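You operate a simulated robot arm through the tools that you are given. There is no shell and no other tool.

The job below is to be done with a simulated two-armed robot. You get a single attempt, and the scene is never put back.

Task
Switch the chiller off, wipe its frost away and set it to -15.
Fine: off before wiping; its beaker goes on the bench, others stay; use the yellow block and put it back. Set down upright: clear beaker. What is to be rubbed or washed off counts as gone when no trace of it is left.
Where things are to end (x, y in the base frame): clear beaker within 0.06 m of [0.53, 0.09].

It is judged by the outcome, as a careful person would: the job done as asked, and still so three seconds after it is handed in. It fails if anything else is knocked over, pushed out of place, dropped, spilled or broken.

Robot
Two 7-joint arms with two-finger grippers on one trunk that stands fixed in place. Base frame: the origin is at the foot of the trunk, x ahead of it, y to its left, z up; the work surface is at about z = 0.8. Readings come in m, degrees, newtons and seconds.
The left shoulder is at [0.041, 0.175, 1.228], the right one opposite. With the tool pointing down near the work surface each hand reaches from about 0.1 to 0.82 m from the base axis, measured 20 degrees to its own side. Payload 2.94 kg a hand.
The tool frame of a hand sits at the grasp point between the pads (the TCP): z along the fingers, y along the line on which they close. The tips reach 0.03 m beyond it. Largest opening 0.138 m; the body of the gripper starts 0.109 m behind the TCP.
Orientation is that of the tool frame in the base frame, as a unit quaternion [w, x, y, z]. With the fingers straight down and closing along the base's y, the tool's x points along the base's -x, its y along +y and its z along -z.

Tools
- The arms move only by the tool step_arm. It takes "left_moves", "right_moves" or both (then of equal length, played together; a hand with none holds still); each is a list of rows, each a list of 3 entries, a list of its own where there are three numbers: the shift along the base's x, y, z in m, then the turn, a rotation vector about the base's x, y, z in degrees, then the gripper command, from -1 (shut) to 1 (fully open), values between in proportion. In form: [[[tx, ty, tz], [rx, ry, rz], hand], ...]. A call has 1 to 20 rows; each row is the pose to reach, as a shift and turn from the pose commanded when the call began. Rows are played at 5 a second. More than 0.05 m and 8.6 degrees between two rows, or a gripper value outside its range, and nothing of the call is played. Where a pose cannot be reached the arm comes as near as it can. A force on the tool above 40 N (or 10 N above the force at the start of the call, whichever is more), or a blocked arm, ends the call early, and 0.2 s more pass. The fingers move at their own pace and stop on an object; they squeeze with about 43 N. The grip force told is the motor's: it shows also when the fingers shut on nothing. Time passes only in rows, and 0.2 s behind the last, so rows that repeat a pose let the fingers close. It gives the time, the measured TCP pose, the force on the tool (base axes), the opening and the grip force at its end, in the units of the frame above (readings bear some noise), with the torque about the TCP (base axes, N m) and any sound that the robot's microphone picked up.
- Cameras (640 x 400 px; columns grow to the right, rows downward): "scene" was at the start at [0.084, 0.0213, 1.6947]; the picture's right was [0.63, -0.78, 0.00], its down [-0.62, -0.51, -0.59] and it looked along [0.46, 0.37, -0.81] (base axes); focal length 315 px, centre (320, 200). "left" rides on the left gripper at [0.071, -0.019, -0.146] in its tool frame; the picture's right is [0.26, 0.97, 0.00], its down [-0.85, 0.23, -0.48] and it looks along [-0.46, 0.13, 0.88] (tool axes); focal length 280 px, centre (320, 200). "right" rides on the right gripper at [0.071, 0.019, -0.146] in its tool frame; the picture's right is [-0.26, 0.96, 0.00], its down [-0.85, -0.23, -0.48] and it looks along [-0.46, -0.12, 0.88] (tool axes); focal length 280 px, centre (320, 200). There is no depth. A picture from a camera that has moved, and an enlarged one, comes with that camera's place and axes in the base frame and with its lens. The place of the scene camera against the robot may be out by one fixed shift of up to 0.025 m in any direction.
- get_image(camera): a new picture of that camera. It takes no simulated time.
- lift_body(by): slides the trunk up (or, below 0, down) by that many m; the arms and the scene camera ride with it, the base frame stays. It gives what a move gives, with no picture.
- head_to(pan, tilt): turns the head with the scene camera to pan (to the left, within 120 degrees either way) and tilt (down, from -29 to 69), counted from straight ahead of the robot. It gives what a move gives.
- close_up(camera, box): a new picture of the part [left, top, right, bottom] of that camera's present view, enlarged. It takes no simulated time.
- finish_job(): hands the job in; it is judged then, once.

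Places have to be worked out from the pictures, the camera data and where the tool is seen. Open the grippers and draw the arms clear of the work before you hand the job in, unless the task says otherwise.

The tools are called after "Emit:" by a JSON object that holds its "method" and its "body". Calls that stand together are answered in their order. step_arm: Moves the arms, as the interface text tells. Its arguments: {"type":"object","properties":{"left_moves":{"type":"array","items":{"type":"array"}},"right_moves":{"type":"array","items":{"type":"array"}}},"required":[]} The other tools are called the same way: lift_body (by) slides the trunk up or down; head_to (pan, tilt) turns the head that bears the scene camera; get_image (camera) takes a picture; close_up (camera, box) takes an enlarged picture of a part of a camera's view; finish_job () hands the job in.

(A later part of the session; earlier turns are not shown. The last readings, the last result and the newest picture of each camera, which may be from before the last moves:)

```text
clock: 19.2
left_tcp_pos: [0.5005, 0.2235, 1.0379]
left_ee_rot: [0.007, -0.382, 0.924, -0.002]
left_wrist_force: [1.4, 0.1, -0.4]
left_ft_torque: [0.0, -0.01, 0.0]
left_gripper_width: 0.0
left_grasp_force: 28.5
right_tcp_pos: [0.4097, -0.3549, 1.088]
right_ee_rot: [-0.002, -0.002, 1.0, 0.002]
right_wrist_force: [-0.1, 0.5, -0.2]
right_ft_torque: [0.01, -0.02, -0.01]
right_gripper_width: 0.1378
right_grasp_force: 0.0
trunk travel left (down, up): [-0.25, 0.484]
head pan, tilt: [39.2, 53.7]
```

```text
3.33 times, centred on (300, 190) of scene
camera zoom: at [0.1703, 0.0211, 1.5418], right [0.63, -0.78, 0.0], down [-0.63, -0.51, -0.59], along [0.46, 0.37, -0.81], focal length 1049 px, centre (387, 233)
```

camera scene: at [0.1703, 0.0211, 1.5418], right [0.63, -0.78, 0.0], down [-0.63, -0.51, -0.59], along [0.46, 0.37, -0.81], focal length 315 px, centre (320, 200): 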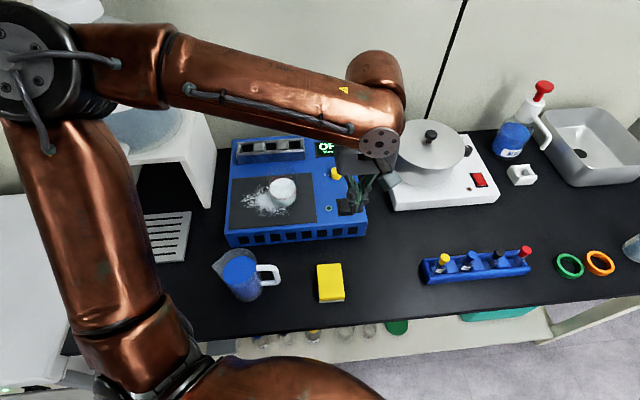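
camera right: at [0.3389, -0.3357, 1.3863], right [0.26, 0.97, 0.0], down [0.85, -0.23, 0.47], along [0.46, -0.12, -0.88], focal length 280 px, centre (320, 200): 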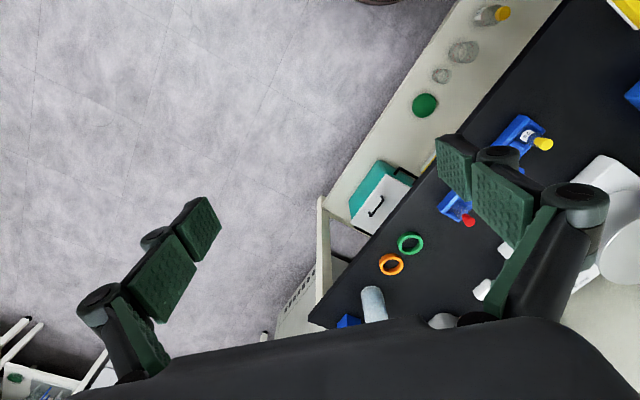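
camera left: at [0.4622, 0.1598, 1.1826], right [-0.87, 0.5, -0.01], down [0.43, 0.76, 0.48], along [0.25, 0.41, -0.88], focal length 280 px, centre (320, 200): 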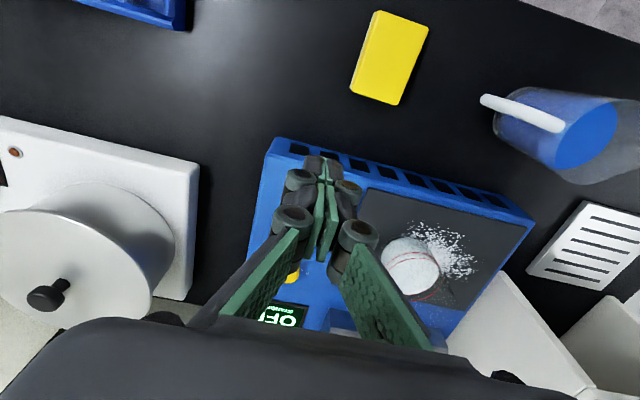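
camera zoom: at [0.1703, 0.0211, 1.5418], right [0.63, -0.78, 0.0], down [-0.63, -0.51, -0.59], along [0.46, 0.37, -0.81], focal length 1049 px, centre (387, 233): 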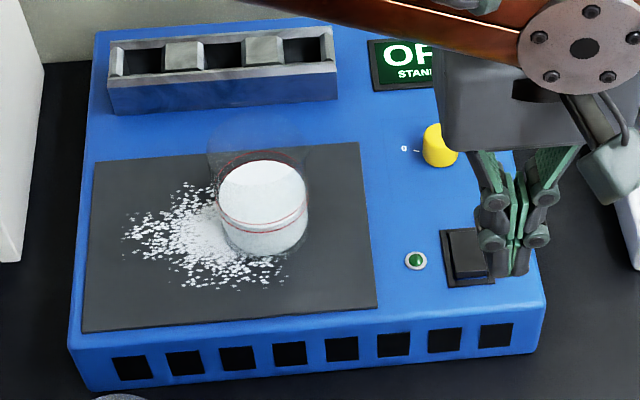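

The display reads OFF / STANDBY and the lamp is dark. Next is the beaker, near (0.49, 0.43); I move the open left hand high above it to view it from overhead.

Emit:
{"method": "step_arm", "body": {"left_moves": [[[0, 0.02, 0.04], [0, 0, 0], -1], [[0, 0.05, 0.08], [0, 0, 0], -1], [[-0.01, 0.08, 0.1], [0, 0, 0], 0], [[-0.02, 0.12, 0.1], [0, 0, 0], 1], [[-0.03, 0.15, 0.1], [0, 0, 0], 1], [[-0.04, 0.18, 0.1], [0, 0, 0], 1], [[-0.04, 0.18, 0.1], [0, 0, 0], 1], [[-0.04, 0.18, 0.1], [0, 0, 0], 1]]}}

Emit:
{"method": "get_image", "body": {"camera": "left"}}

Emit:
{"method": "close_up", "body": {"camera": "scene", "box": [250, 160, 320, 220]}}

```text
clock: 21.0
left_tcp_pos: [0.4596, 0.403, 1.1369]
left_ee_rot: [0.008, -0.381, 0.924, -0.003]
left_wrist_force: [0.0, 0.6, -0.6]
left_ft_torque: [0.03, 0.01, 0.02]
left_gripper_width: 0.1239
left_grasp_force: 0.0
right_tcp_pos: [0.4071, -0.3534, 1.0876]
right_ee_rot: [-0.001, 0.0, 1.0, 0.001]
right_wrist_force: [-0.3, -0.3, -1.0]
right_ft_torque: [0.0, -0.01, -0.01]
right_gripper_width: 0.138
right_grasp_force: 0.1
trunk travel left (down, up): [-0.25, 0.484]
head pan, tilt: [39.2, 53.7]
```

```text
taken
camera left: at [0.4215, 0.3398, 1.2821], right [-0.87, 0.5, -0.01], down [0.43, 0.76, 0.48], along [0.25, 0.41, -0.88], focal length 280 px, centre (320, 200)
```

left: 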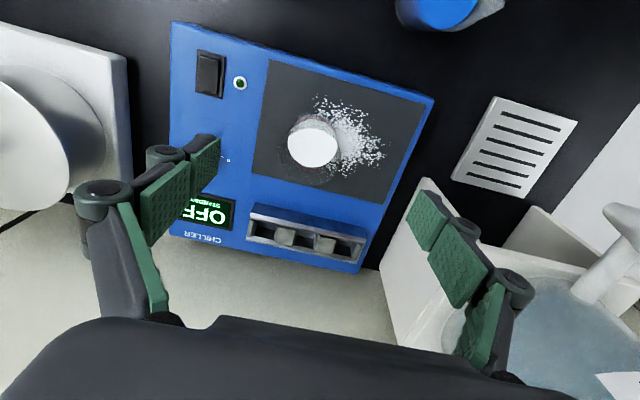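

```text
6.67 times, centred on (285, 190) of scene
camera zoom: at [0.1695, 0.0216, 1.5419], right [0.63, -0.78, 0.0], down [-0.62, -0.51, -0.59], along [0.46, 0.37, -0.81], focal length 2098 px, centre (553, 267)
```

zoom: 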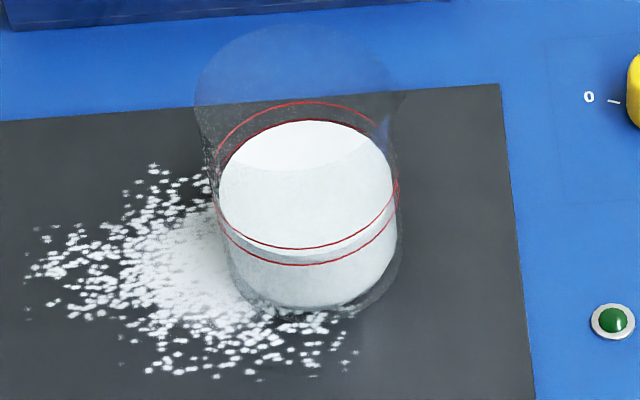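

Emit:
{"method": "close_up", "body": {"camera": "left", "box": [250, 70, 400, 210]}}

```text
2.86 times, centred on (325, 140) of left
camera zoom: at [0.4215, 0.3398, 1.2821], right [-0.87, 0.5, -0.01], down [0.43, 0.76, 0.48], along [0.25, 0.41, -0.88], focal length 801 px, centre (306, 371)
```

zoom: 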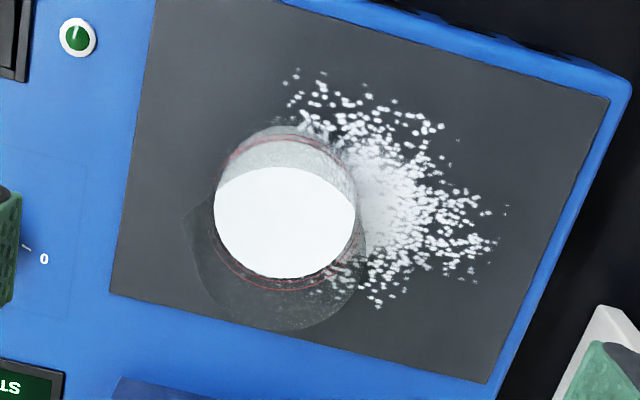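

Triangulating gives the beaker's base at about (0.495, 0.438), about 7.2 cm wide, rim at z≈0.95, with a spout pointing towards roughly (0.87, -0.5). I will grip along base y so the pads miss the spout; first I level the slight 1° tilt of the hand and centre over the beaker.

Emit:
{"method": "step_arm", "body": {"left_moves": [[[0.018, 0.018, -0.01], [0, 1, 0], 1], [[0.0354, 0.035, -0.03], [0, 1, 0], 1], [[0.0354, 0.035, -0.03], [0, 1, 0], 1]]}}

Emit:
{"method": "step_arm", "body": {"left_moves": [[[0, 0, 0], [0, 0, -7.5], 1], [[0, 0, 0], [0, 0, -15], 1], [[0, 0, 0], [0, 0, -22.5], 1], [[0, 0, 0], [0, 0, -30], 1], [[0, 0, 0], [0, 0, -37.5], 1], [[0, 0, -0.02], [0, 0, -45], 1], [[0, 0, -0.02], [0, 0, -45], 1]]}}

Emit:
{"method": "get_image", "body": {"camera": "left"}}

Emit:
{"method": "get_image", "body": {"camera": "scene"}}

```text
clock: 21.8
left_tcp_pos: [0.4955, 0.4356, 1.1062]
left_ee_rot: [-0.001, -0.382, 0.924, 0.0]
left_wrist_force: [0.2, 0.1, -0.4]
left_ft_torque: [0.06, -0.01, 0.01]
left_gripper_width: 0.1381
left_grasp_force: 0.1
right_tcp_pos: [0.4077, -0.3551, 1.0885]
right_ee_rot: [-0.001, 0.0, 1.0, 0.002]
right_wrist_force: [-0.7, 0.1, -1.2]
right_ft_torque: [0.06, -0.02, 0.05]
right_gripper_width: 0.138
right_grasp_force: 0.1
trunk travel left (down, up): [-0.25, 0.484]
head pan, tilt: [39.2, 53.7]
```

```text
clock: 23.4
left_tcp_pos: [0.4954, 0.4376, 1.0862]
left_ee_rot: [0.001, 0.002, 1.0, 0.0]
left_wrist_force: [0.5, -0.6, 0.0]
left_ft_torque: [0.02, -0.03, -0.03]
left_gripper_width: 0.1378
left_grasp_force: 0.1
right_tcp_pos: [0.4094, -0.3545, 1.0886]
right_ee_rot: [0.0, 0.0, 1.0, 0.001]
right_wrist_force: [-0.8, -0.6, -0.3]
right_ft_torque: [0.01, 0.0, -0.02]
right_gripper_width: 0.138
right_grasp_force: 0.1
trunk travel left (down, up): [-0.25, 0.484]
head pan, tilt: [39.2, 53.7]
```

```text
taken
camera left: at [0.4252, 0.4183, 1.2332], right [-0.26, 0.97, 0.0], down [0.85, 0.23, 0.48], along [0.46, 0.13, -0.88], focal length 280 px, centre (320, 200)
```

left: 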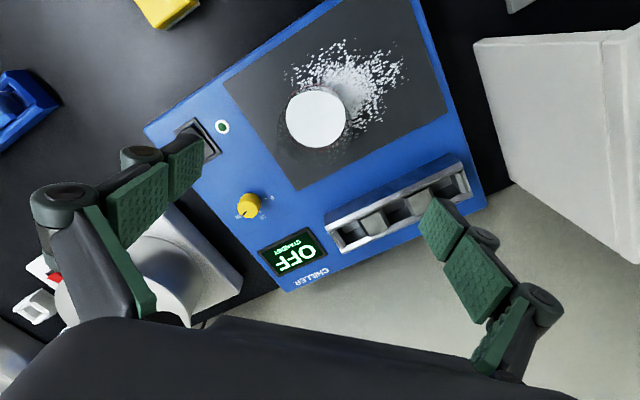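

```text
taken
camera scene: at [0.1693, 0.0203, 1.542], right [0.63, -0.78, 0.0], down [-0.62, -0.51, -0.59], along [0.46, 0.37, -0.81], focal length 315 px, centre (320, 200)
```

scene: 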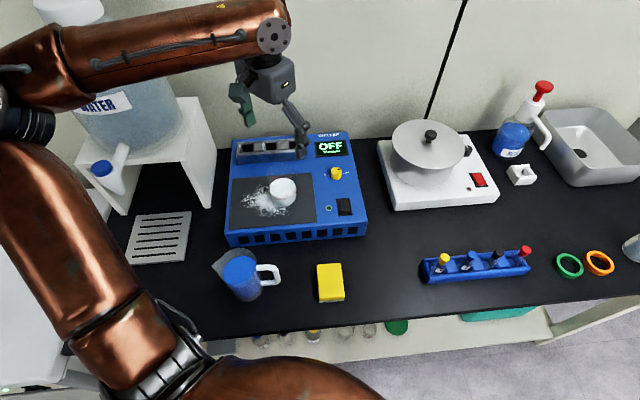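

The two views agree on (0.494, 0.436). I descend to just above rim height first and check the fingers straddle the beaker.

Emit:
{"method": "step_arm", "body": {"left_moves": [[[0, -0.001, -0.03], [0, 0, 0], 1], [[0, -0.001, -0.06], [0, 0, 0], 1], [[0, -0.001, -0.09], [0, 0, 0], 1], [[0, -0.001, -0.1], [0, 0, 0], 1]]}}

Emit:
{"method": "get_image", "body": {"camera": "left"}}

Emit:
{"method": "get_image", "body": {"camera": "scene"}}

```text
clock: 24.4
left_tcp_pos: [0.4954, 0.4362, 0.9875]
left_ee_rot: [0.001, 0.001, 1.0, 0.002]
left_wrist_force: [0.3, 0.2, -0.1]
left_ft_torque: [-0.01, -0.03, -0.01]
left_gripper_width: 0.138
left_grasp_force: 0.0
right_tcp_pos: [0.4078, -0.3541, 1.0895]
right_ee_rot: [-0.001, 0.0, 1.0, 0.002]
right_wrist_force: [0.8, 0.1, -0.6]
right_ft_torque: [0.01, 0.01, 0.03]
right_gripper_width: 0.1378
right_grasp_force: 0.1
trunk travel left (down, up): [-0.25, 0.484]
head pan, tilt: [39.2, 53.7]
```

```text
taken
camera left: at [0.4256, 0.4176, 1.1333], right [-0.26, 0.97, 0.0], down [0.85, 0.23, 0.48], along [0.46, 0.13, -0.88], focal length 280 px, centre (320, 200)
```

left: 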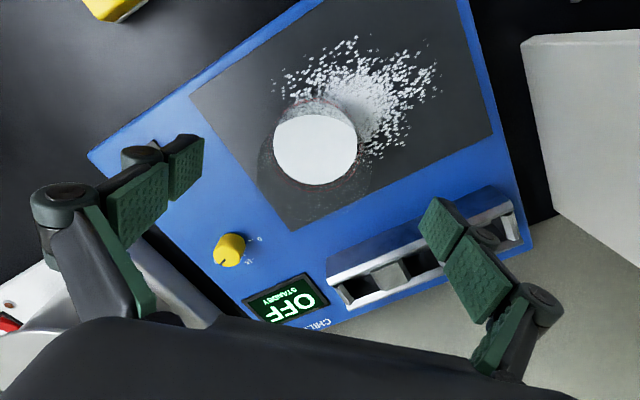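

```text
taken
camera scene: at [0.1695, 0.0207, 1.542], right [0.63, -0.78, 0.0], down [-0.62, -0.51, -0.59], along [0.46, 0.37, -0.81], focal length 315 px, centre (320, 200)
```

scene: 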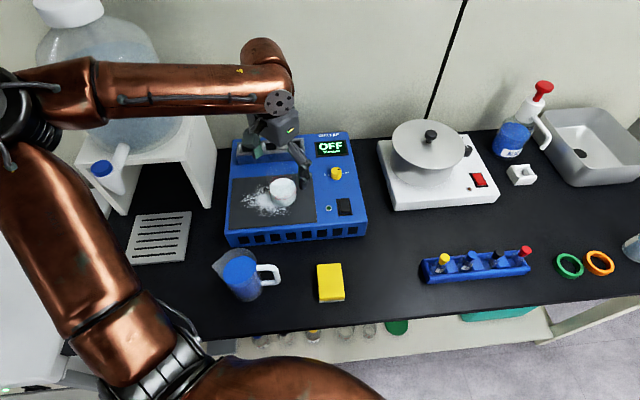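

The beaker sits centred between the fingers within about 4 mm; I correct y by -0.004, descend to a TCP height of 0.918 and close gently.

Emit:
{"method": "step_arm", "body": {"left_moves": [[[0, -0.004, -0.02], [0, 0, 0], 1], [[0, -0.004, -0.045], [0, 0, 0], 1], [[0, -0.004, -0.0695], [0, 0, 0], 1], [[0, -0.004, -0.0695], [0, 0, 0], 1]]}}

Emit:
{"method": "get_image", "body": {"camera": "left"}}

Emit:
{"method": "close_up", "body": {"camera": "scene", "box": [220, 130, 340, 230]}}

```text
clock: 25.4
left_tcp_pos: [0.496, 0.4325, 0.918]
left_ee_rot: [0.0, 0.002, 1.0, 0.001]
left_wrist_force: [-0.2, 0.4, -0.4]
left_ft_torque: [0.02, -0.04, -0.01]
left_gripper_width: 0.138
left_grasp_force: 0.0
right_tcp_pos: [0.408, -0.3546, 1.0895]
right_ee_rot: [0.001, 0.0, 1.0, 0.002]
right_wrist_force: [-0.3, 0.0, -0.1]
right_ft_torque: [0.0, -0.04, -0.02]
right_gripper_width: 0.1382
right_grasp_force: 0.0
trunk travel left (down, up): [-0.25, 0.484]
head pan, tilt: [39.2, 53.7]
```

```text
taken
camera left: at [0.4254, 0.4137, 1.0643], right [-0.26, 0.97, 0.0], down [0.85, 0.23, 0.48], along [0.46, 0.13, -0.88], focal length 280 px, centre (320, 200)
```

left: 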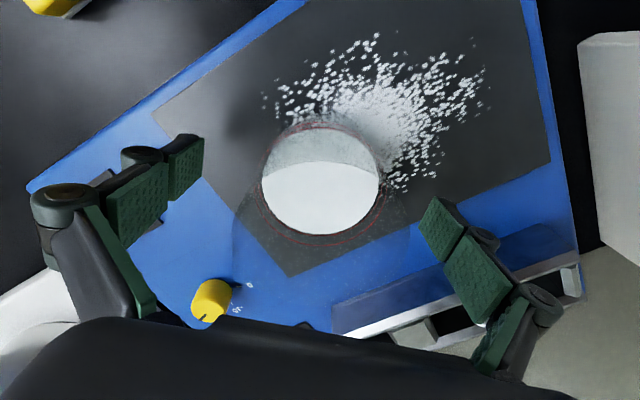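

```text
4.00 times, centred on (280, 180) of scene
camera zoom: at [0.1693, 0.0207, 1.542], right [0.63, -0.78, 0.0], down [-0.62, -0.51, -0.59], along [0.46, 0.37, -0.81], focal length 1259 px, centre (480, 280)
```

zoom: 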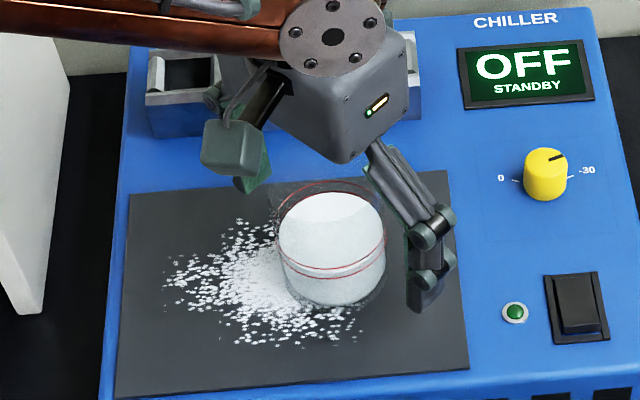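

The fingers straddle the beaker with clearance on both sides and no contact force. I close on it.

Emit:
{"method": "step_arm", "body": {"left_moves": [[[0, 0, 0], [0, 0, 0], 0.3], [[0, 0, 0], [0, 0, 0], -0.1], [[0, 0, 0], [0, 0, 0], -0.5], [[0, 0, 0], [0, 0, 0], -0.5], [[0, 0, 0], [0, 0, 0], -0.5], [[0, 0, 0], [0, 0, 0], -0.5], [[0, 0, 0], [0, 0, 0], -0.5]]}}

Emit:
{"method": "get_image", "body": {"camera": "left"}}

Emit:
{"method": "close_up", "body": {"camera": "scene", "box": [220, 130, 340, 230]}}

```text
clock: 27.0
left_tcp_pos: [0.4956, 0.4318, 0.9174]
left_ee_rot: [0.0, 0.001, 1.0, 0.0]
left_wrist_force: [0.5, 0.4, 1.6]
left_ft_torque: [-0.05, 0.05, 0.02]
left_gripper_width: 0.067
left_grasp_force: 43.2
right_tcp_pos: [0.4071, -0.3542, 1.0886]
right_ee_rot: [-0.002, 0.0, 1.0, 0.002]
right_wrist_force: [-0.3, -0.3, -0.9]
right_ft_torque: [0.01, 0.05, -0.01]
right_gripper_width: 0.1381
right_grasp_force: 0.0
trunk travel left (down, up): [-0.25, 0.484]
head pan, tilt: [39.2, 53.7]
```

```text
taken
camera left: at [0.4256, 0.4137, 1.0645], right [-0.26, 0.97, 0.0], down [0.85, 0.23, 0.48], along [0.46, 0.13, -0.88], focal length 280 px, centre (320, 200)
```

left: 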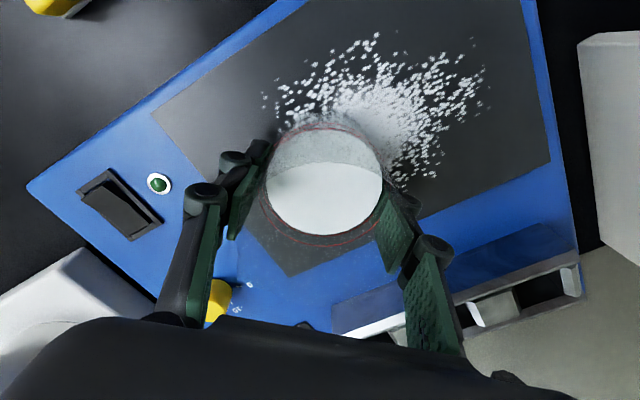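

```text
4.00 times, centred on (280, 180) of scene
camera zoom: at [0.1695, 0.0207, 1.542], right [0.63, -0.78, 0.0], down [-0.62, -0.51, -0.59], along [0.46, 0.37, -0.81], focal length 1259 px, centre (480, 280)
```

zoom: 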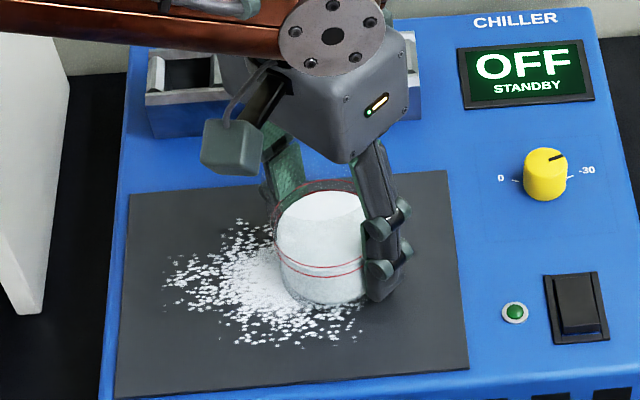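

The gripper holds the beaker at 6.7 cm with 43 N. I lift it slowly and check that it comes up upright.

Emit:
{"method": "step_arm", "body": {"left_moves": [[[0, 0, 0.005], [0, 0, 0], -0.5], [[0, 0, 0.012], [0, 0, 0], -0.5], [[0, 0, 0.025], [0, 0, 0], -0.5], [[0, 0, 0.04], [0, 0, 0], -0.5], [[0, 0, 0.06], [0, 0, 0], -0.5], [[0, 0, 0.08], [0, 0, 0], -0.5], [[0, 0, 0.1], [0, 0, 0], -0.5], [[0, 0, 0.115], [0, 0, 0], -0.5], [[0, 0, 0.12], [0, 0, 0], -0.5]]}}

Emit:
{"method": "get_image", "body": {"camera": "left"}}

Emit:
{"method": "get_image", "body": {"camera": "scene"}}

```text
clock: 29.0
left_tcp_pos: [0.4952, 0.4321, 1.0377]
left_ee_rot: [0.0, 0.002, 1.0, 0.001]
left_wrist_force: [0.8, 0.9, -2.8]
left_ft_torque: [0.0, 0.01, 0.0]
left_gripper_width: 0.0671
left_grasp_force: 43.1
right_tcp_pos: [0.4087, -0.3542, 1.0886]
right_ee_rot: [-0.001, 0.0, 1.0, 0.002]
right_wrist_force: [1.0, 0.1, 1.1]
right_ft_torque: [0.01, 0.01, 0.04]
right_gripper_width: 0.138
right_grasp_force: 0.1
trunk travel left (down, up): [-0.25, 0.484]
head pan, tilt: [39.2, 53.7]
```

```text
taken
camera left: at [0.4254, 0.4133, 1.1833], right [-0.26, 0.97, 0.0], down [0.85, 0.23, 0.48], along [0.46, 0.13, -0.88], focal length 280 px, centre (320, 200)
```

left: 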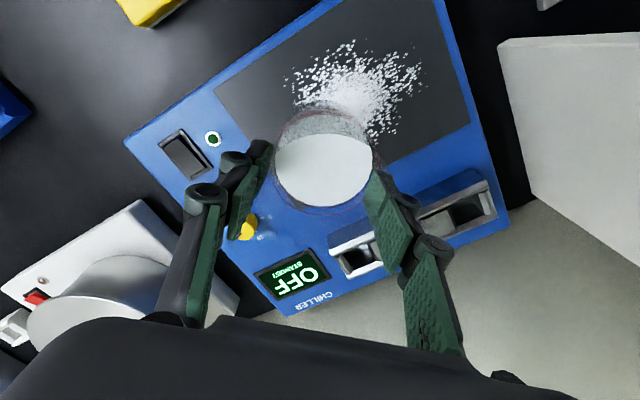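

```text
taken
camera scene: at [0.1698, 0.0209, 1.5419], right [0.63, -0.78, 0.0], down [-0.62, -0.51, -0.59], along [0.46, 0.37, -0.81], focal length 315 px, centre (320, 200)
```

scene: 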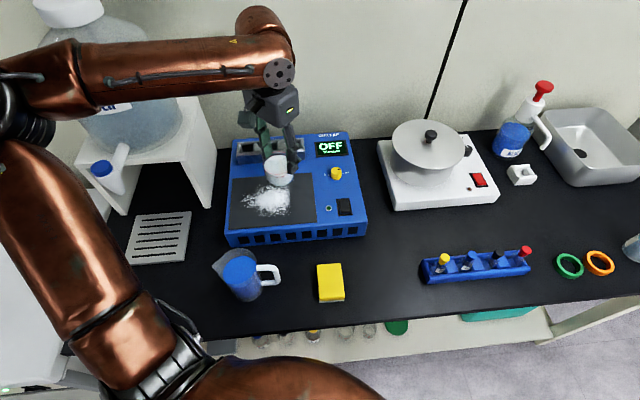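

The beaker is held upright with about 2.8 N weight. The rack's left end is near (0.575, 0.055), so I aim for (0.51, 0.11), inside the tolerance and clear of it, and carry the beaker over at the same height.

Emit:
{"method": "step_arm", "body": {"left_moves": [[[0.0, -0.01, 0], [0, 0, 0], -0.5], [[0.001, -0.03, 0], [0, 0, 0], -0.5], [[0.003, -0.06, 0], [0, 0, 0], -0.5], [[0.004, -0.09, 0], [0, 0, 0], -0.5], [[0.006, -0.12, 0], [0, 0, 0], -0.5], [[0.007, -0.15, 0], [0, 0, 0], -0.5], [[0.009, -0.18, 0], [0, 0, 0], -0.5], [[0.01, -0.21, 0], [0, 0, 0], -0.5], [[0.012, -0.24, 0], [0, 0, 0], -0.5], [[0.013, -0.27, 0], [0, 0, 0], -0.5], [[0.014, -0.3, 0], [0, 0, 0], -0.5], [[0.015, -0.315, 0], [0, 0, 0], -0.5], [[0.015, -0.322, 0], [0, 0, 0], -0.5], [[0.015, -0.322, 0], [0, 0, 0], -0.5]]}}

Emit:
{"method": "get_image", "body": {"camera": "left"}}

Emit:
{"method": "get_image", "body": {"camera": "scene"}}

```text
clock: 32.0
left_tcp_pos: [0.4983, 0.1539, 1.0361]
left_ee_rot: [-0.001, 0.0, 1.0, 0.001]
left_wrist_force: [-0.5, -0.4, -2.0]
left_ft_torque: [-0.02, -0.02, 0.0]
left_gripper_width: 0.0669
left_grasp_force: 43.1
left hand out of reach, approached as far as the arm can: row 11, 12, 13, 14
right_tcp_pos: [0.4084, -0.354, 1.0889]
right_ee_rot: [0.0, 0.0, 1.0, 0.002]
right_wrist_force: [0.7, -0.5, 0.9]
right_ft_torque: [0.03, -0.02, 0.02]
right_gripper_width: 0.138
right_grasp_force: 0.0
trunk travel left (down, up): [-0.25, 0.484]
head pan, tilt: [39.2, 53.7]
```

```text
taken
camera left: at [0.4289, 0.135, 1.1825], right [-0.26, 0.96, 0.0], down [0.85, 0.23, 0.48], along [0.46, 0.13, -0.88], focal length 280 px, centre (320, 200)
```

left: 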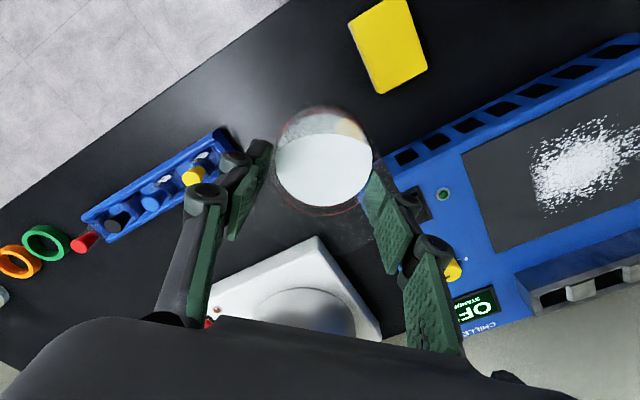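

```text
taken
camera scene: at [0.1698, 0.0204, 1.5419], right [0.63, -0.78, 0.0], down [-0.63, -0.51, -0.59], along [0.46, 0.37, -0.81], focal length 315 px, centre (320, 200)
```

scene: 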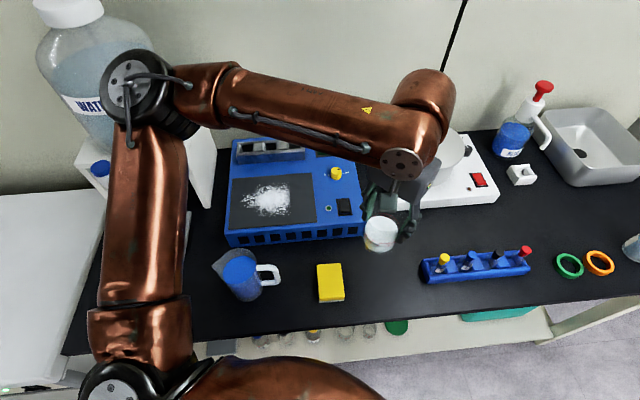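

The left arm stops at (0.498, 0.154), just short; the beaker is still held upright. I try reaching the spot by pulling in towards the body first and then moving across.

Emit:
{"method": "step_arm", "body": {"left_moves": [[[-0.03, 0, 0], [0, 0, 0], -0.5], [[-0.06, 0, 0], [0, 0, 0], -0.5], [[-0.08, -0.02, 0], [0, 0, 0], -0.5], [[-0.08, -0.05, 0], [0, 0, 0], -0.5], [[-0.08, -0.08, 0], [0, 0, 0], -0.5], [[-0.08, -0.08, 0], [0, 0, 0], -0.5]]}}

Emit:
{"method": "get_image", "body": {"camera": "scene"}}

```text
clock: 33.4
left_tcp_pos: [0.4199, 0.1155, 1.0357]
left_ee_rot: [0.001, -0.001, 1.0, -0.001]
left_wrist_force: [1.1, 0.7, -2.3]
left_ft_torque: [-0.04, 0.01, 0.0]
left_gripper_width: 0.067
left_grasp_force: 43.2
left hand out of reach, approached as far as the arm can: row 4, 5, 6
right_tcp_pos: [0.4081, -0.3539, 1.089]
right_ee_rot: [0.0, 0.0, 1.0, 0.002]
right_wrist_force: [0.2, 0.2, 0.1]
right_ft_torque: [-0.06, 0.04, -0.03]
right_gripper_width: 0.1379
right_grasp_force: 0.0
trunk travel left (down, up): [-0.25, 0.484]
head pan, tilt: [39.2, 53.7]
```

```text
taken
camera scene: at [0.1706, 0.0213, 1.5418], right [0.63, -0.78, 0.0], down [-0.63, -0.51, -0.59], along [0.46, 0.37, -0.81], focal length 315 px, centre (320, 200)
```

scene: 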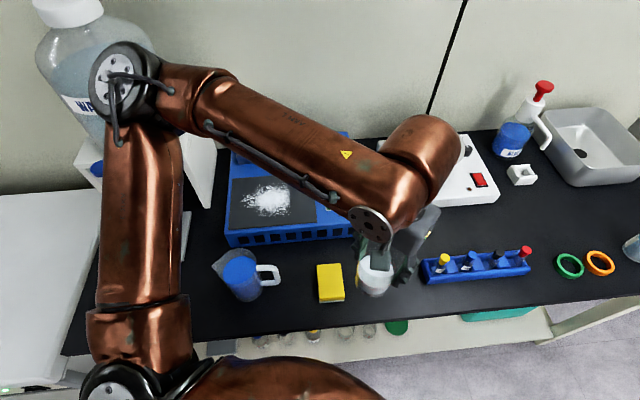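

The left arm's limit runs along that side, so it cannot get across at this posture. I take the beaker back over the chiller and then test whether the right arm can reach the target spot low down.

Emit:
{"method": "step_arm", "body": {"left_moves": [[[0.003, 0.015, 0.005], [0, 0, 0], -0.5], [[0.01, 0.045, 0.01], [0, 0, 0], -0.5], [[0.015, 0.075, 0.01], [0, 0, 0], -0.5], [[0.02, 0.105, 0.01], [0, 0, 0], -0.5], [[0.03, 0.135, 0.01], [0, 0, 0], -0.5], [[0.035, 0.165, 0.01], [0, 0, 0], -0.5], [[0.04, 0.195, 0.01], [0, 0, 0], -0.5], [[0.05, 0.225, 0.01], [0, 0, 0], -0.5], [[0.055, 0.255, 0.01], [0, 0, 0], -0.5], [[0.06, 0.28, 0.01], [0, 0, 0], -0.5], [[0.06, 0.285, 0.01], [0, 0, 0], -0.5]]}}

Emit:
{"method": "step_arm", "body": {"right_moves": [[[0.01, 0.045, 0], [0, 0, 0], 0], [[0.02, 0.09, 0], [0, 0, 0], -1], [[0.03, 0.135, 0], [0, 0, 0], -1], [[0.04, 0.18, 0], [0, 0, 0], -1], [[0.05, 0.225, 0], [0, 0, 0], -1], [[0.06, 0.27, 0], [0, 0, 0], -1], [[0.07, 0.315, 0], [0, 0, 0], -1], [[0.08, 0.36, 0], [0, 0, 0], -1], [[0.09, 0.4, 0], [0, 0, 0], -1], [[0.1, 0.44, 0], [0, 0, 0], -1], [[0.1, 0.46, 0], [0, 0, 0], -1], [[0.1, 0.46, 0], [0, 0, 0], -1]]}}

Emit:
{"method": "get_image", "body": {"camera": "scene"}}

```text
clock: 35.8
left_tcp_pos: [0.479, 0.4002, 1.0475]
left_ee_rot: [0.0, 0.0, 1.0, 0.0]
left_wrist_force: [0.2, -0.1, -2.7]
left_ft_torque: [0.0, -0.03, 0.04]
left_gripper_width: 0.067
left_grasp_force: 42.9
right_tcp_pos: [0.4089, -0.3547, 1.0883]
right_ee_rot: [-0.001, 0.0, 1.0, 0.001]
right_wrist_force: [0.5, -0.2, -0.1]
right_ft_torque: [0.02, 0.03, 0.01]
right_gripper_width: 0.1382
right_grasp_force: 0.0
trunk travel left (down, up): [-0.25, 0.484]
head pan, tilt: [39.2, 53.7]
```

```text
clock: 38.4
left_tcp_pos: [0.4775, 0.4002, 1.0465]
left_ee_rot: [0.001, 0.001, 1.0, 0.001]
left_wrist_force: [0.7, -0.1, -2.6]
left_ft_torque: [0.01, -0.01, 0.0]
left_gripper_width: 0.0672
left_grasp_force: 43.1
right_tcp_pos: [0.5082, 0.105, 1.0898]
right_ee_rot: [-0.001, -0.001, 1.0, 0.002]
right_wrist_force: [0.1, 1.3, 0.3]
right_ft_torque: [0.02, 0.0, -0.02]
right_gripper_width: 0.0001
right_grasp_force: 28.3
trunk travel left (down, up): [-0.25, 0.484]
head pan, tilt: [39.2, 53.7]
```

```text
taken
camera scene: at [0.1701, 0.0215, 1.5418], right [0.63, -0.78, 0.0], down [-0.63, -0.51, -0.59], along [0.46, 0.37, -0.81], focal length 315 px, centre (320, 200)
```

scene: 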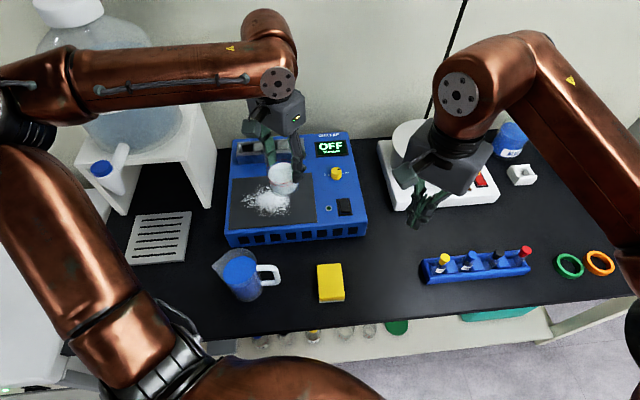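

The right arm reaches (0.508, 0.105) easily. I test its descent towards bench height there, shut, over empty bench.

Emit:
{"method": "step_arm", "body": {"right_moves": [[[0, 0, -0.04], [0, 0, 0], -1], [[0, 0, -0.08], [0, 0, 0], -1], [[0, 0, -0.12], [0, 0, 0], -1], [[0, 0, -0.16], [0, 0, 0], -1], [[0, 0, -0.2], [0, 0, 0], -1], [[0, 0, -0.23], [0, 0, 0], -1], [[0, 0, -0.23], [0, 0, 0], -1]]}}

Emit:
{"method": "get_image", "body": {"camera": "right"}}

Emit:
{"method": "get_image", "body": {"camera": "scene"}}

```text
clock: 40.0
left_tcp_pos: [0.478, 0.4023, 1.0463]
left_ee_rot: [0.0, 0.0, 1.0, 0.002]
left_wrist_force: [-0.2, 0.6, -1.5]
left_ft_torque: [-0.04, -0.05, 0.02]
left_gripper_width: 0.067
left_grasp_force: 43.6
right_tcp_pos: [0.5089, 0.1056, 0.8599]
right_ee_rot: [-0.001, -0.001, 1.0, 0.001]
right_wrist_force: [-0.7, -0.8, 0.3]
right_ft_torque: [-0.01, -0.03, -0.02]
right_gripper_width: 0.0001
right_grasp_force: 28.3
trunk travel left (down, up): [-0.25, 0.484]
head pan, tilt: [39.2, 53.7]
```

```text
taken
camera right: at [0.438, 0.1243, 1.0046], right [0.26, 0.97, 0.0], down [0.85, -0.23, 0.47], along [0.46, -0.12, -0.88], focal length 280 px, centre (320, 200)
```

right: 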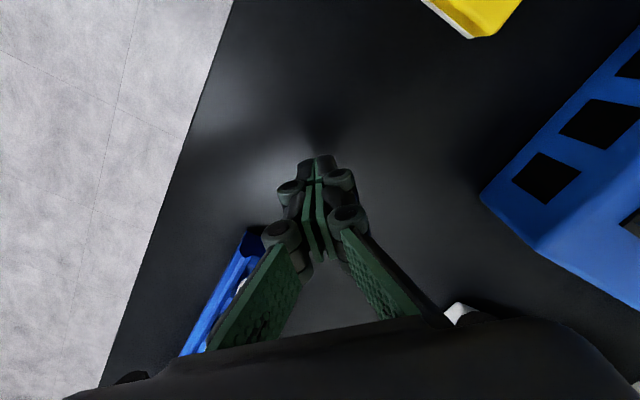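

```text
taken
camera scene: at [0.1697, 0.0217, 1.5419], right [0.63, -0.78, 0.0], down [-0.62, -0.51, -0.59], along [0.46, 0.37, -0.81], focal length 315 px, centre (320, 200)
```

scene: 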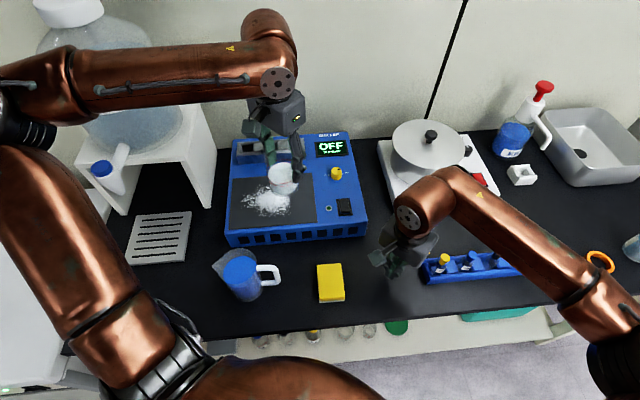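

The right arm reaches bench height there with no trouble, so it will do the placing. I set the beaker down again on the right part of the chiller plate at (0.508, 0.395), upright, for the right hand to take over.

Emit:
{"method": "step_arm", "body": {"left_moves": [[[0.015, -0.003, -0.02], [0, 0, 0], -0.5], [[0.03, -0.006, -0.04], [0, 0, 0], -0.5], [[0.03, -0.006, -0.07], [0, 0, 0], -0.5], [[0.03, -0.006, -0.095], [0, 0, 0], -0.5], [[0.03, -0.006, -0.11], [0, 0, 0], -0.5], [[0.03, -0.006, -0.118], [0, 0, 0], -0.5], [[0.03, -0.006, -0.124], [0, 0, 0], -0.5], [[0.03, -0.006, -0.127], [0, 0, 0], -0.5], [[0.03, -0.006, -0.129], [0, 0, 0], -0.5]]}}

Emit:
{"method": "get_image", "body": {"camera": "left"}}

Emit:
{"method": "close_up", "body": {"camera": "scene", "box": [220, 130, 380, 250]}}

```text
clock: 42.0
left_tcp_pos: [0.5084, 0.3937, 0.919]
left_ee_rot: [0.002, 0.002, 1.0, 0.001]
left_wrist_force: [2.2, -4.0, 28.8]
left_ft_torque: [-0.15, 0.03, 0.11]
left_gripper_width: 0.0676
left_grasp_force: 42.4
right_tcp_pos: [0.5075, 0.1057, 0.8587]
right_ee_rot: [0.0, 0.0, 1.0, 0.002]
right_wrist_force: [0.0, -0.2, 0.1]
right_ft_torque: [0.01, 0.0, 0.0]
right_gripper_width: 0.0
right_grasp_force: 27.8
trunk travel left (down, up): [-0.25, 0.484]
head pan, tilt: [39.2, 53.7]
```

```text
taken
camera left: at [0.4378, 0.3743, 1.065], right [-0.26, 0.97, 0.0], down [0.85, 0.23, 0.48], along [0.46, 0.13, -0.88], focal length 280 px, centre (320, 200)
```

left: 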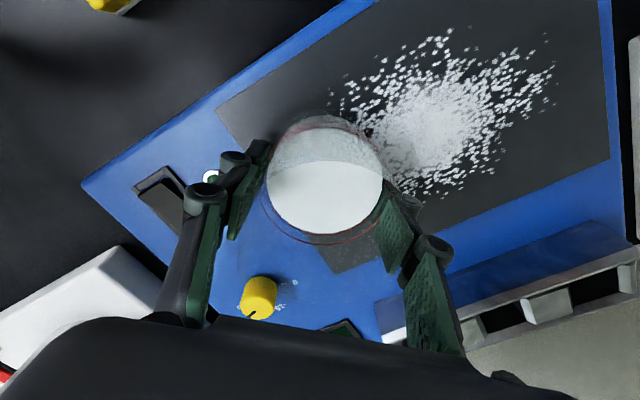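

```text
3.33 times, centred on (300, 190) of scene
camera zoom: at [0.1678, 0.019, 1.5423], right [0.63, -0.78, 0.0], down [-0.62, -0.51, -0.59], along [0.46, 0.37, -0.81], focal length 1049 px, centre (387, 233)
```

zoom: 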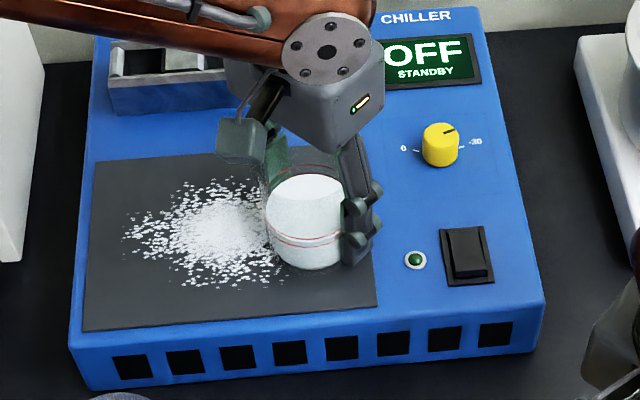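

The beaker rests on the plate (28 N contact), so I ease up 2 mm, open, rise straight up and draw the left arm back towards its start area.

Emit:
{"method": "step_arm", "body": {"left_moves": [[[0, 0, 0.002], [0, 0, 0], -0.5], [[0, 0, 0.002], [0, 0, 0], 0.3], [[0, 0, 0.002], [0, 0, 0], 0.9], [[0, 0, 0.002], [0, 0, 0], 0.9], [[0, 0, 0.002], [0, 0, 0], 0.9], [[0, 0, 0.03], [0, 0, 0], 0.9], [[0, 0, 0.06], [0, 0, 0], 0.9], [[0, 0, 0.1], [0, 0, 0], 0.9], [[0, 0, 0.14], [0, 0, 0], 0.9], [[0, 0.03, 0.17], [0, 0, 0], 0.9], [[0, 0.07, 0.19], [0, 0, 0], 0.9], [[-0.01, 0.11, 0.21], [0, 0, 0], 0.9], [[-0.02, 0.14, 0.23], [0, 0, 0], 0.9]]}}

Emit:
{"method": "get_image", "body": {"camera": "left"}}

Emit:
{"method": "get_image", "body": {"camera": "scene"}}

```text
clock: 44.8
left_tcp_pos: [0.487, 0.5357, 1.1474]
left_ee_rot: [-0.001, 0.0, 1.0, 0.001]
left_wrist_force: [0.5, 0.2, -0.2]
left_ft_torque: [-0.03, 0.02, 0.02]
left_gripper_width: 0.131
left_grasp_force: 0.0
right_tcp_pos: [0.5084, 0.1049, 0.8582]
right_ee_rot: [0.0, 0.001, 1.0, 0.002]
right_wrist_force: [-0.5, 0.5, -0.7]
right_ft_torque: [-0.01, -0.04, 0.01]
right_gripper_width: 0.0
right_grasp_force: 28.2
trunk travel left (down, up): [-0.25, 0.484]
head pan, tilt: [39.2, 53.7]
```

```text
taken
camera left: at [0.4186, 0.5171, 1.2943], right [-0.26, 0.97, 0.0], down [0.85, 0.23, 0.48], along [0.46, 0.13, -0.88], focal length 280 px, centre (320, 200)
```

left: 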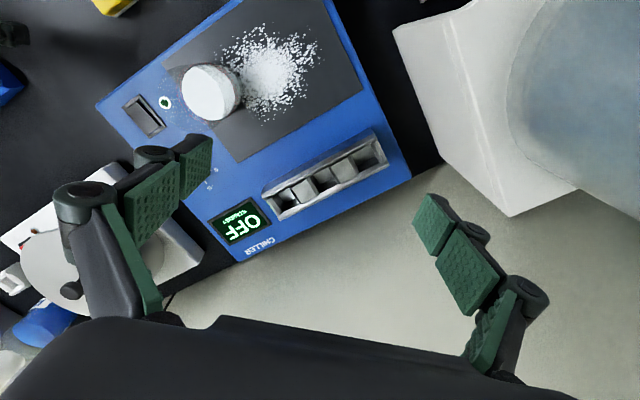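

```text
taken
camera scene: at [0.1698, 0.0219, 1.5419], right [0.63, -0.78, 0.0], down [-0.63, -0.51, -0.59], along [0.46, 0.37, -0.81], focal length 315 px, centre (320, 200)
```

scene: 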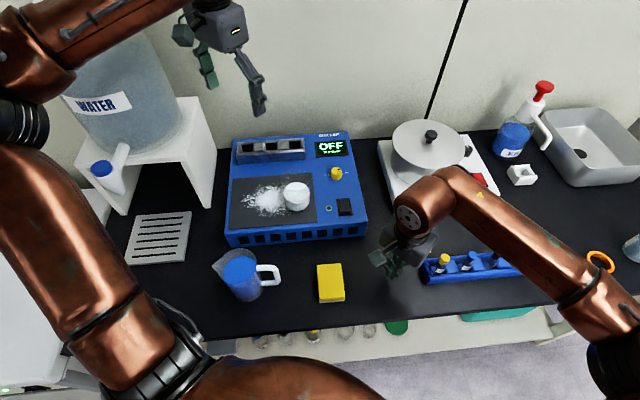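

The beaker stands upright at about (0.508, 0.394). I raise and shut the left hand to make room, and lift the right hand and bring it over the beaker.

Emit:
{"method": "step_arm", "body": {"left_moves": [[[0, 0.01, 0.03], [0, 0, 0], 0], [[0, 0.02, 0.07], [0, 0, 0], -1], [[0, 0.025, 0.11], [0, 0, 0], -1], [[0, 0.025, 0.13], [0, 0, 0], -1], [[0, 0.025, 0.13], [0, 0, 0], -1], [[0, 0.025, 0.13], [0, 0, 0], -1]], "right_moves": [[[0, 0, 0.04], [0, 0, 0], -1], [[0, 0, 0.08], [0, 0, 0], -1], [[0, 0, 0.12], [0, 0, 0], -1], [[0, 0, 0.16], [0, 0, 0], -1], [[0, 0.0, 0.19], [0, 0, 0], -1], [[0, 0.03, 0.19], [0, 0, 0], -1]]}}

Emit:
{"method": "step_arm", "body": {"right_moves": [[[0, 0.04, 0], [0, 0, 0], -1], [[0, 0.08, 0], [0, 0, 0], -1], [[0, 0.12, 0], [0, 0, 0], -1], [[0, 0.16, 0], [0, 0, 0], -1], [[0, 0.2, 0], [0, 0, 0], -1], [[0, 0.24, 0], [0, 0, 0], 0], [[0, 0.258, 0], [0, 0, 0], 0.9], [[0, 0.258, 0], [0, 0, 0], 0.9], [[0, 0.258, 0], [0, 0, 0], 0.9]]}}

Emit:
{"method": "get_image", "body": {"camera": "right"}}

Emit:
{"method": "get_image", "body": {"camera": "scene"}}

```text
clock: 46.2
left_tcp_pos: [0.4893, 0.5629, 1.2763]
left_ee_rot: [-0.001, 0.001, 1.0, 0.0]
left_wrist_force: [0.7, -0.1, -0.1]
left_ft_torque: [-0.03, 0.04, 0.03]
left_gripper_width: 0.0049
left_grasp_force: 0.9
right_tcp_pos: [0.509, 0.1371, 1.0487]
right_ee_rot: [-0.001, 0.0, 1.0, 0.0]
right_wrist_force: [0.6, 0.6, -0.5]
right_ft_torque: [-0.02, 0.01, 0.04]
right_gripper_width: 0.0
right_grasp_force: 28.2
trunk travel left (down, up): [-0.25, 0.484]
head pan, tilt: [39.2, 53.7]
```

```text
clock: 48.2
left_tcp_pos: [0.4894, 0.56, 1.2779]
left_ee_rot: [0.0, 0.002, 1.0, 0.0]
left_wrist_force: [-0.2, 0.0, 0.6]
left_ft_torque: [0.03, -0.04, 0.01]
left_gripper_width: 0.0001
left_grasp_force: 28.0
right_tcp_pos: [0.4822, 0.3463, 1.046]
right_ee_rot: [0.0, 0.0, 1.0, 0.001]
right_wrist_force: [0.2, 0.6, 0.8]
right_ft_torque: [0.02, 0.01, 0.0]
right_gripper_width: 0.0866
right_grasp_force: 0.1
right hand out of reach, approached as far as the arm can: row 5, 6, 7, 8, 9
trunk travel left (down, up): [-0.25, 0.484]
head pan, tilt: [39.2, 53.7]
```

```text
taken
camera right: at [0.4112, 0.3639, 1.1917], right [0.26, 0.97, 0.0], down [0.85, -0.23, 0.47], along [0.46, -0.12, -0.88], focal length 280 px, centre (320, 200)
```

right: 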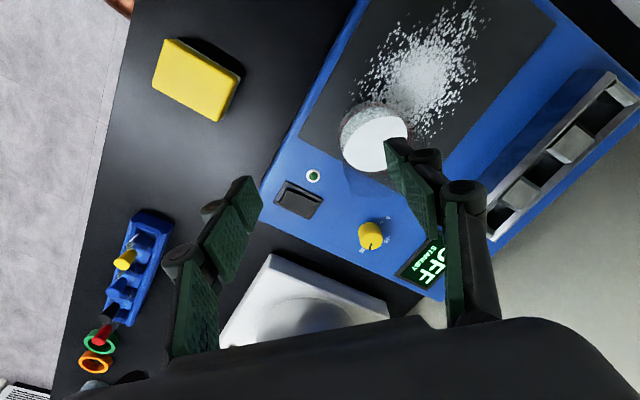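

```text
taken
camera scene: at [0.1691, 0.0214, 1.542], right [0.63, -0.78, 0.0], down [-0.62, -0.51, -0.59], along [0.46, 0.37, -0.81], focal length 315 px, centre (320, 200)
```

scene: 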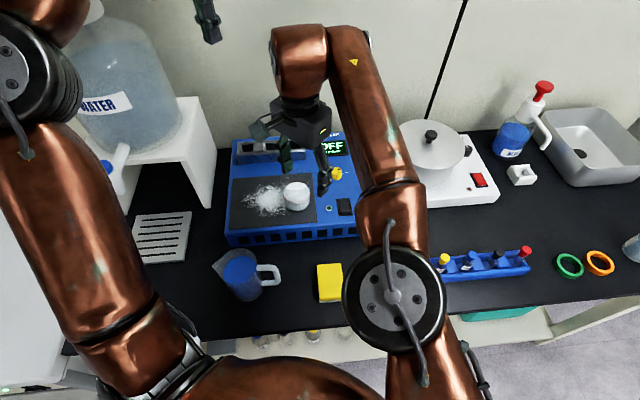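

The right arm stops at about (0.482, 0.346, 1.046), short of the beaker. I test how far it gets at a lower height (tips still above the rim) to find a hand-over spot both arms can reach.

Emit:
{"method": "step_arm", "body": {"right_moves": [[[0, 0, -0.02], [0, 0, 0], 0.9], [[0, 0, -0.04], [0, 0, 0], 0.9], [[0.003, 0.03, -0.045], [0, 0, 0], 0.9], [[0.01, 0.045, -0.045], [0, 0, 0], 0.9], [[0.026, 0.048, -0.045], [0, 0, 0], 0.9], [[0.026, 0.048, -0.045], [0, 0, 0], 0.9]]}}

```text
clock: 49.6
left_tcp_pos: [0.4896, 0.5616, 1.2774]
left_ee_rot: [-0.001, 0.001, 1.0, 0.001]
left_wrist_force: [-0.5, 0.6, 0.0]
left_ft_torque: [0.0, -0.01, -0.03]
left_gripper_width: 0.0001
left_grasp_force: 27.5
right_tcp_pos: [0.4835, 0.356, 1.0034]
right_ee_rot: [-0.001, -0.001, 1.0, 0.002]
right_wrist_force: [0.2, -0.2, 0.0]
right_ft_torque: [-0.01, 0.02, 0.0]
right_gripper_width: 0.1312
right_grasp_force: 0.0
right hand out of reach, approached as far as the arm can: row 3, 4, 5, 6
trunk travel left (down, up): [-0.25, 0.484]
head pan, tilt: [39.2, 53.7]
```

At z≈1.0 the right arm reaches (0.484, 0.356) and gains about 1 cm per 4 cm lower, so (0.487, 0.368) on the plate suits both arms. I withdraw the right hand and bring the left hand back over the beaker, open.

Emit:
{"method": "step_arm", "body": {"right_moves": [[[0, -0.02, 0.04], [0, 0, 0], 0.9], [[0, -0.06, 0.06], [0, 0, 0], 0.9], [[0, -0.1, 0.06], [0, 0, 0], 0.9], [[0, -0.15, 0.06], [0, 0, 0], 0.9], [[0, -0.2, 0.06], [0, 0, 0], 0.9], [[0, -0.25, 0.06], [0, 0, 0], 0.9], [[0, -0.3, 0.06], [0, 0, 0], 0.9], [[0, -0.35, 0.06], [0, 0, 0], 0.9]]}}

Emit:
{"method": "step_arm", "body": {"left_moves": [[[0, -0.03, -0.03], [0, 0, 0], 0], [[0.005, -0.06, -0.06], [0, 0, 0], 0.9], [[0.01, -0.09, -0.09], [0, 0, 0], 0.9], [[0.015, -0.12, -0.12], [0, 0, 0], 0.9], [[0.0185, -0.15, -0.15], [0, 0, 0], 0.9], [[0.0185, -0.167, -0.19], [0, 0, 0], 0.9], [[0.0185, -0.167, -0.23], [0, 0, 0], 0.9], [[0.0185, -0.167, -0.27], [0, 0, 0], 0.9], [[0.0185, -0.167, -0.27], [0, 0, 0], 0.9]]}}

Emit:
{"method": "get_image", "body": {"camera": "left"}}

Emit:
{"method": "get_image", "body": {"camera": "scene"}}

```text
clock: 51.4
left_tcp_pos: [0.4905, 0.5578, 1.2796]
left_ee_rot: [0.0, 0.0, 1.0, 0.001]
left_wrist_force: [-0.2, -0.1, 0.4]
left_ft_torque: [0.09, 0.01, 0.02]
left_gripper_width: 0.0001
left_grasp_force: 28.4
right_tcp_pos: [0.4847, 0.0045, 1.0639]
right_ee_rot: [0.0, -0.001, 1.0, 0.003]
right_wrist_force: [-0.2, -0.5, 0.1]
right_ft_torque: [0.0, 0.02, -0.01]
right_gripper_width: 0.131
right_grasp_force: 0.0
trunk travel left (down, up): [-0.25, 0.484]
head pan, tilt: [39.2, 53.7]
```

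```text
clock: 53.4
left_tcp_pos: [0.5066, 0.3922, 1.0085]
left_ee_rot: [-0.001, 0.0, 1.0, 0.001]
left_wrist_force: [-0.6, 0.2, 0.5]
left_ft_torque: [-0.01, -0.01, 0.0]
left_gripper_width: 0.1311
left_grasp_force: 0.2
right_tcp_pos: [0.4841, 0.0063, 1.0646]
right_ee_rot: [0.0, 0.0, 1.0, 0.001]
right_wrist_force: [-0.6, -0.6, 0.4]
right_ft_torque: [0.03, 0.01, 0.0]
right_gripper_width: 0.1309
right_grasp_force: 0.0
trunk travel left (down, up): [-0.25, 0.484]
head pan, tilt: [39.2, 53.7]
```

```text
taken
camera left: at [0.4372, 0.3736, 1.1543], right [-0.26, 0.97, 0.0], down [0.85, 0.23, 0.48], along [0.46, 0.13, -0.88], focal length 280 px, centre (320, 200)
```

left: 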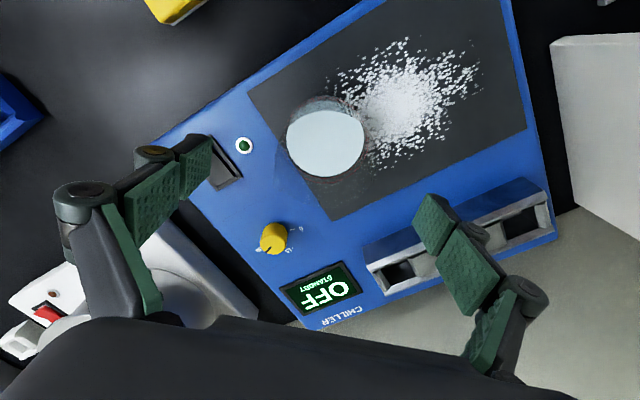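

```text
taken
camera scene: at [0.1692, 0.0209, 1.542], right [0.63, -0.78, 0.0], down [-0.62, -0.51, -0.59], along [0.46, 0.37, -0.81], focal length 315 px, centre (320, 200)
```

scene: 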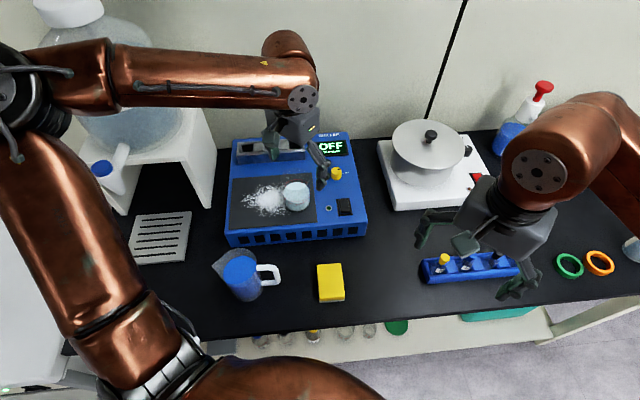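

The beaker is centred between the open left fingers again. I descend, close, lift 3 cm, shift to (0.487, 0.368) and lower.

Emit:
{"method": "step_arm", "body": {"left_moves": [[[0, 0, -0.03], [0, 0, 0], 0.9], [[0, 0, -0.06], [0, 0, 0], 0.9], [[0, 0, -0.0895], [0, 0, 0], 0.9], [[0, 0, -0.0895], [0, 0, 0], 0.4], [[0, 0, -0.0895], [0, 0, 0], 0], [[0, 0, -0.0895], [0, 0, 0], -0.5], [[0, 0, -0.0895], [0, 0, 0], -0.5], [[0, 0, -0.0895], [0, 0, 0], -0.5], [[0, 0, -0.0895], [0, 0, 0], -0.5], [[0, 0, -0.084], [0, 0, 0], -0.5], [[0, 0, -0.075], [0, 0, 0], -0.5], [[0, 0, -0.06], [0, 0, 0], -0.5], [[0, 0, -0.06], [0, 0, 0], -0.5]]}}

Emit:
{"method": "get_image", "body": {"camera": "left"}}

```text
clock: 56.2
left_tcp_pos: [0.5079, 0.3926, 0.9474]
left_ee_rot: [-0.001, 0.001, 1.0, 0.001]
left_wrist_force: [-0.3, 0.1, -2.4]
left_ft_torque: [-0.01, -0.02, 0.0]
left_gripper_width: 0.067
left_grasp_force: 42.7
right_tcp_pos: [0.4834, 0.006, 1.0642]
right_ee_rot: [-0.001, 0.0, 1.0, 0.003]
right_wrist_force: [-0.2, -0.2, -0.1]
right_ft_torque: [-0.01, 0.03, 0.03]
right_gripper_width: 0.1313
right_grasp_force: 0.0
trunk travel left (down, up): [-0.25, 0.484]
head pan, tilt: [39.2, 53.7]
```

```text
taken
camera left: at [0.4373, 0.3741, 1.0933], right [-0.26, 0.97, 0.0], down [0.85, 0.23, 0.48], along [0.46, 0.13, -0.88], focal length 280 px, centre (320, 200)
```

left: 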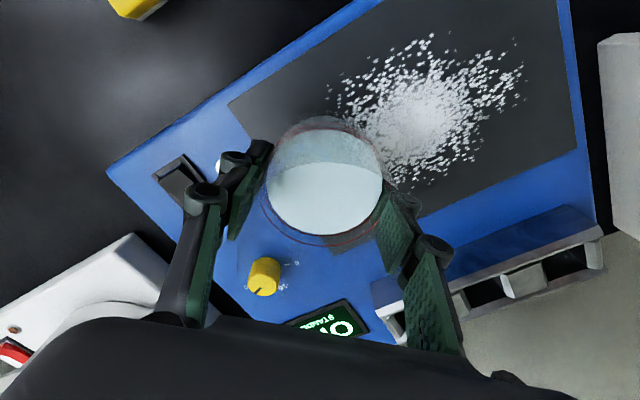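

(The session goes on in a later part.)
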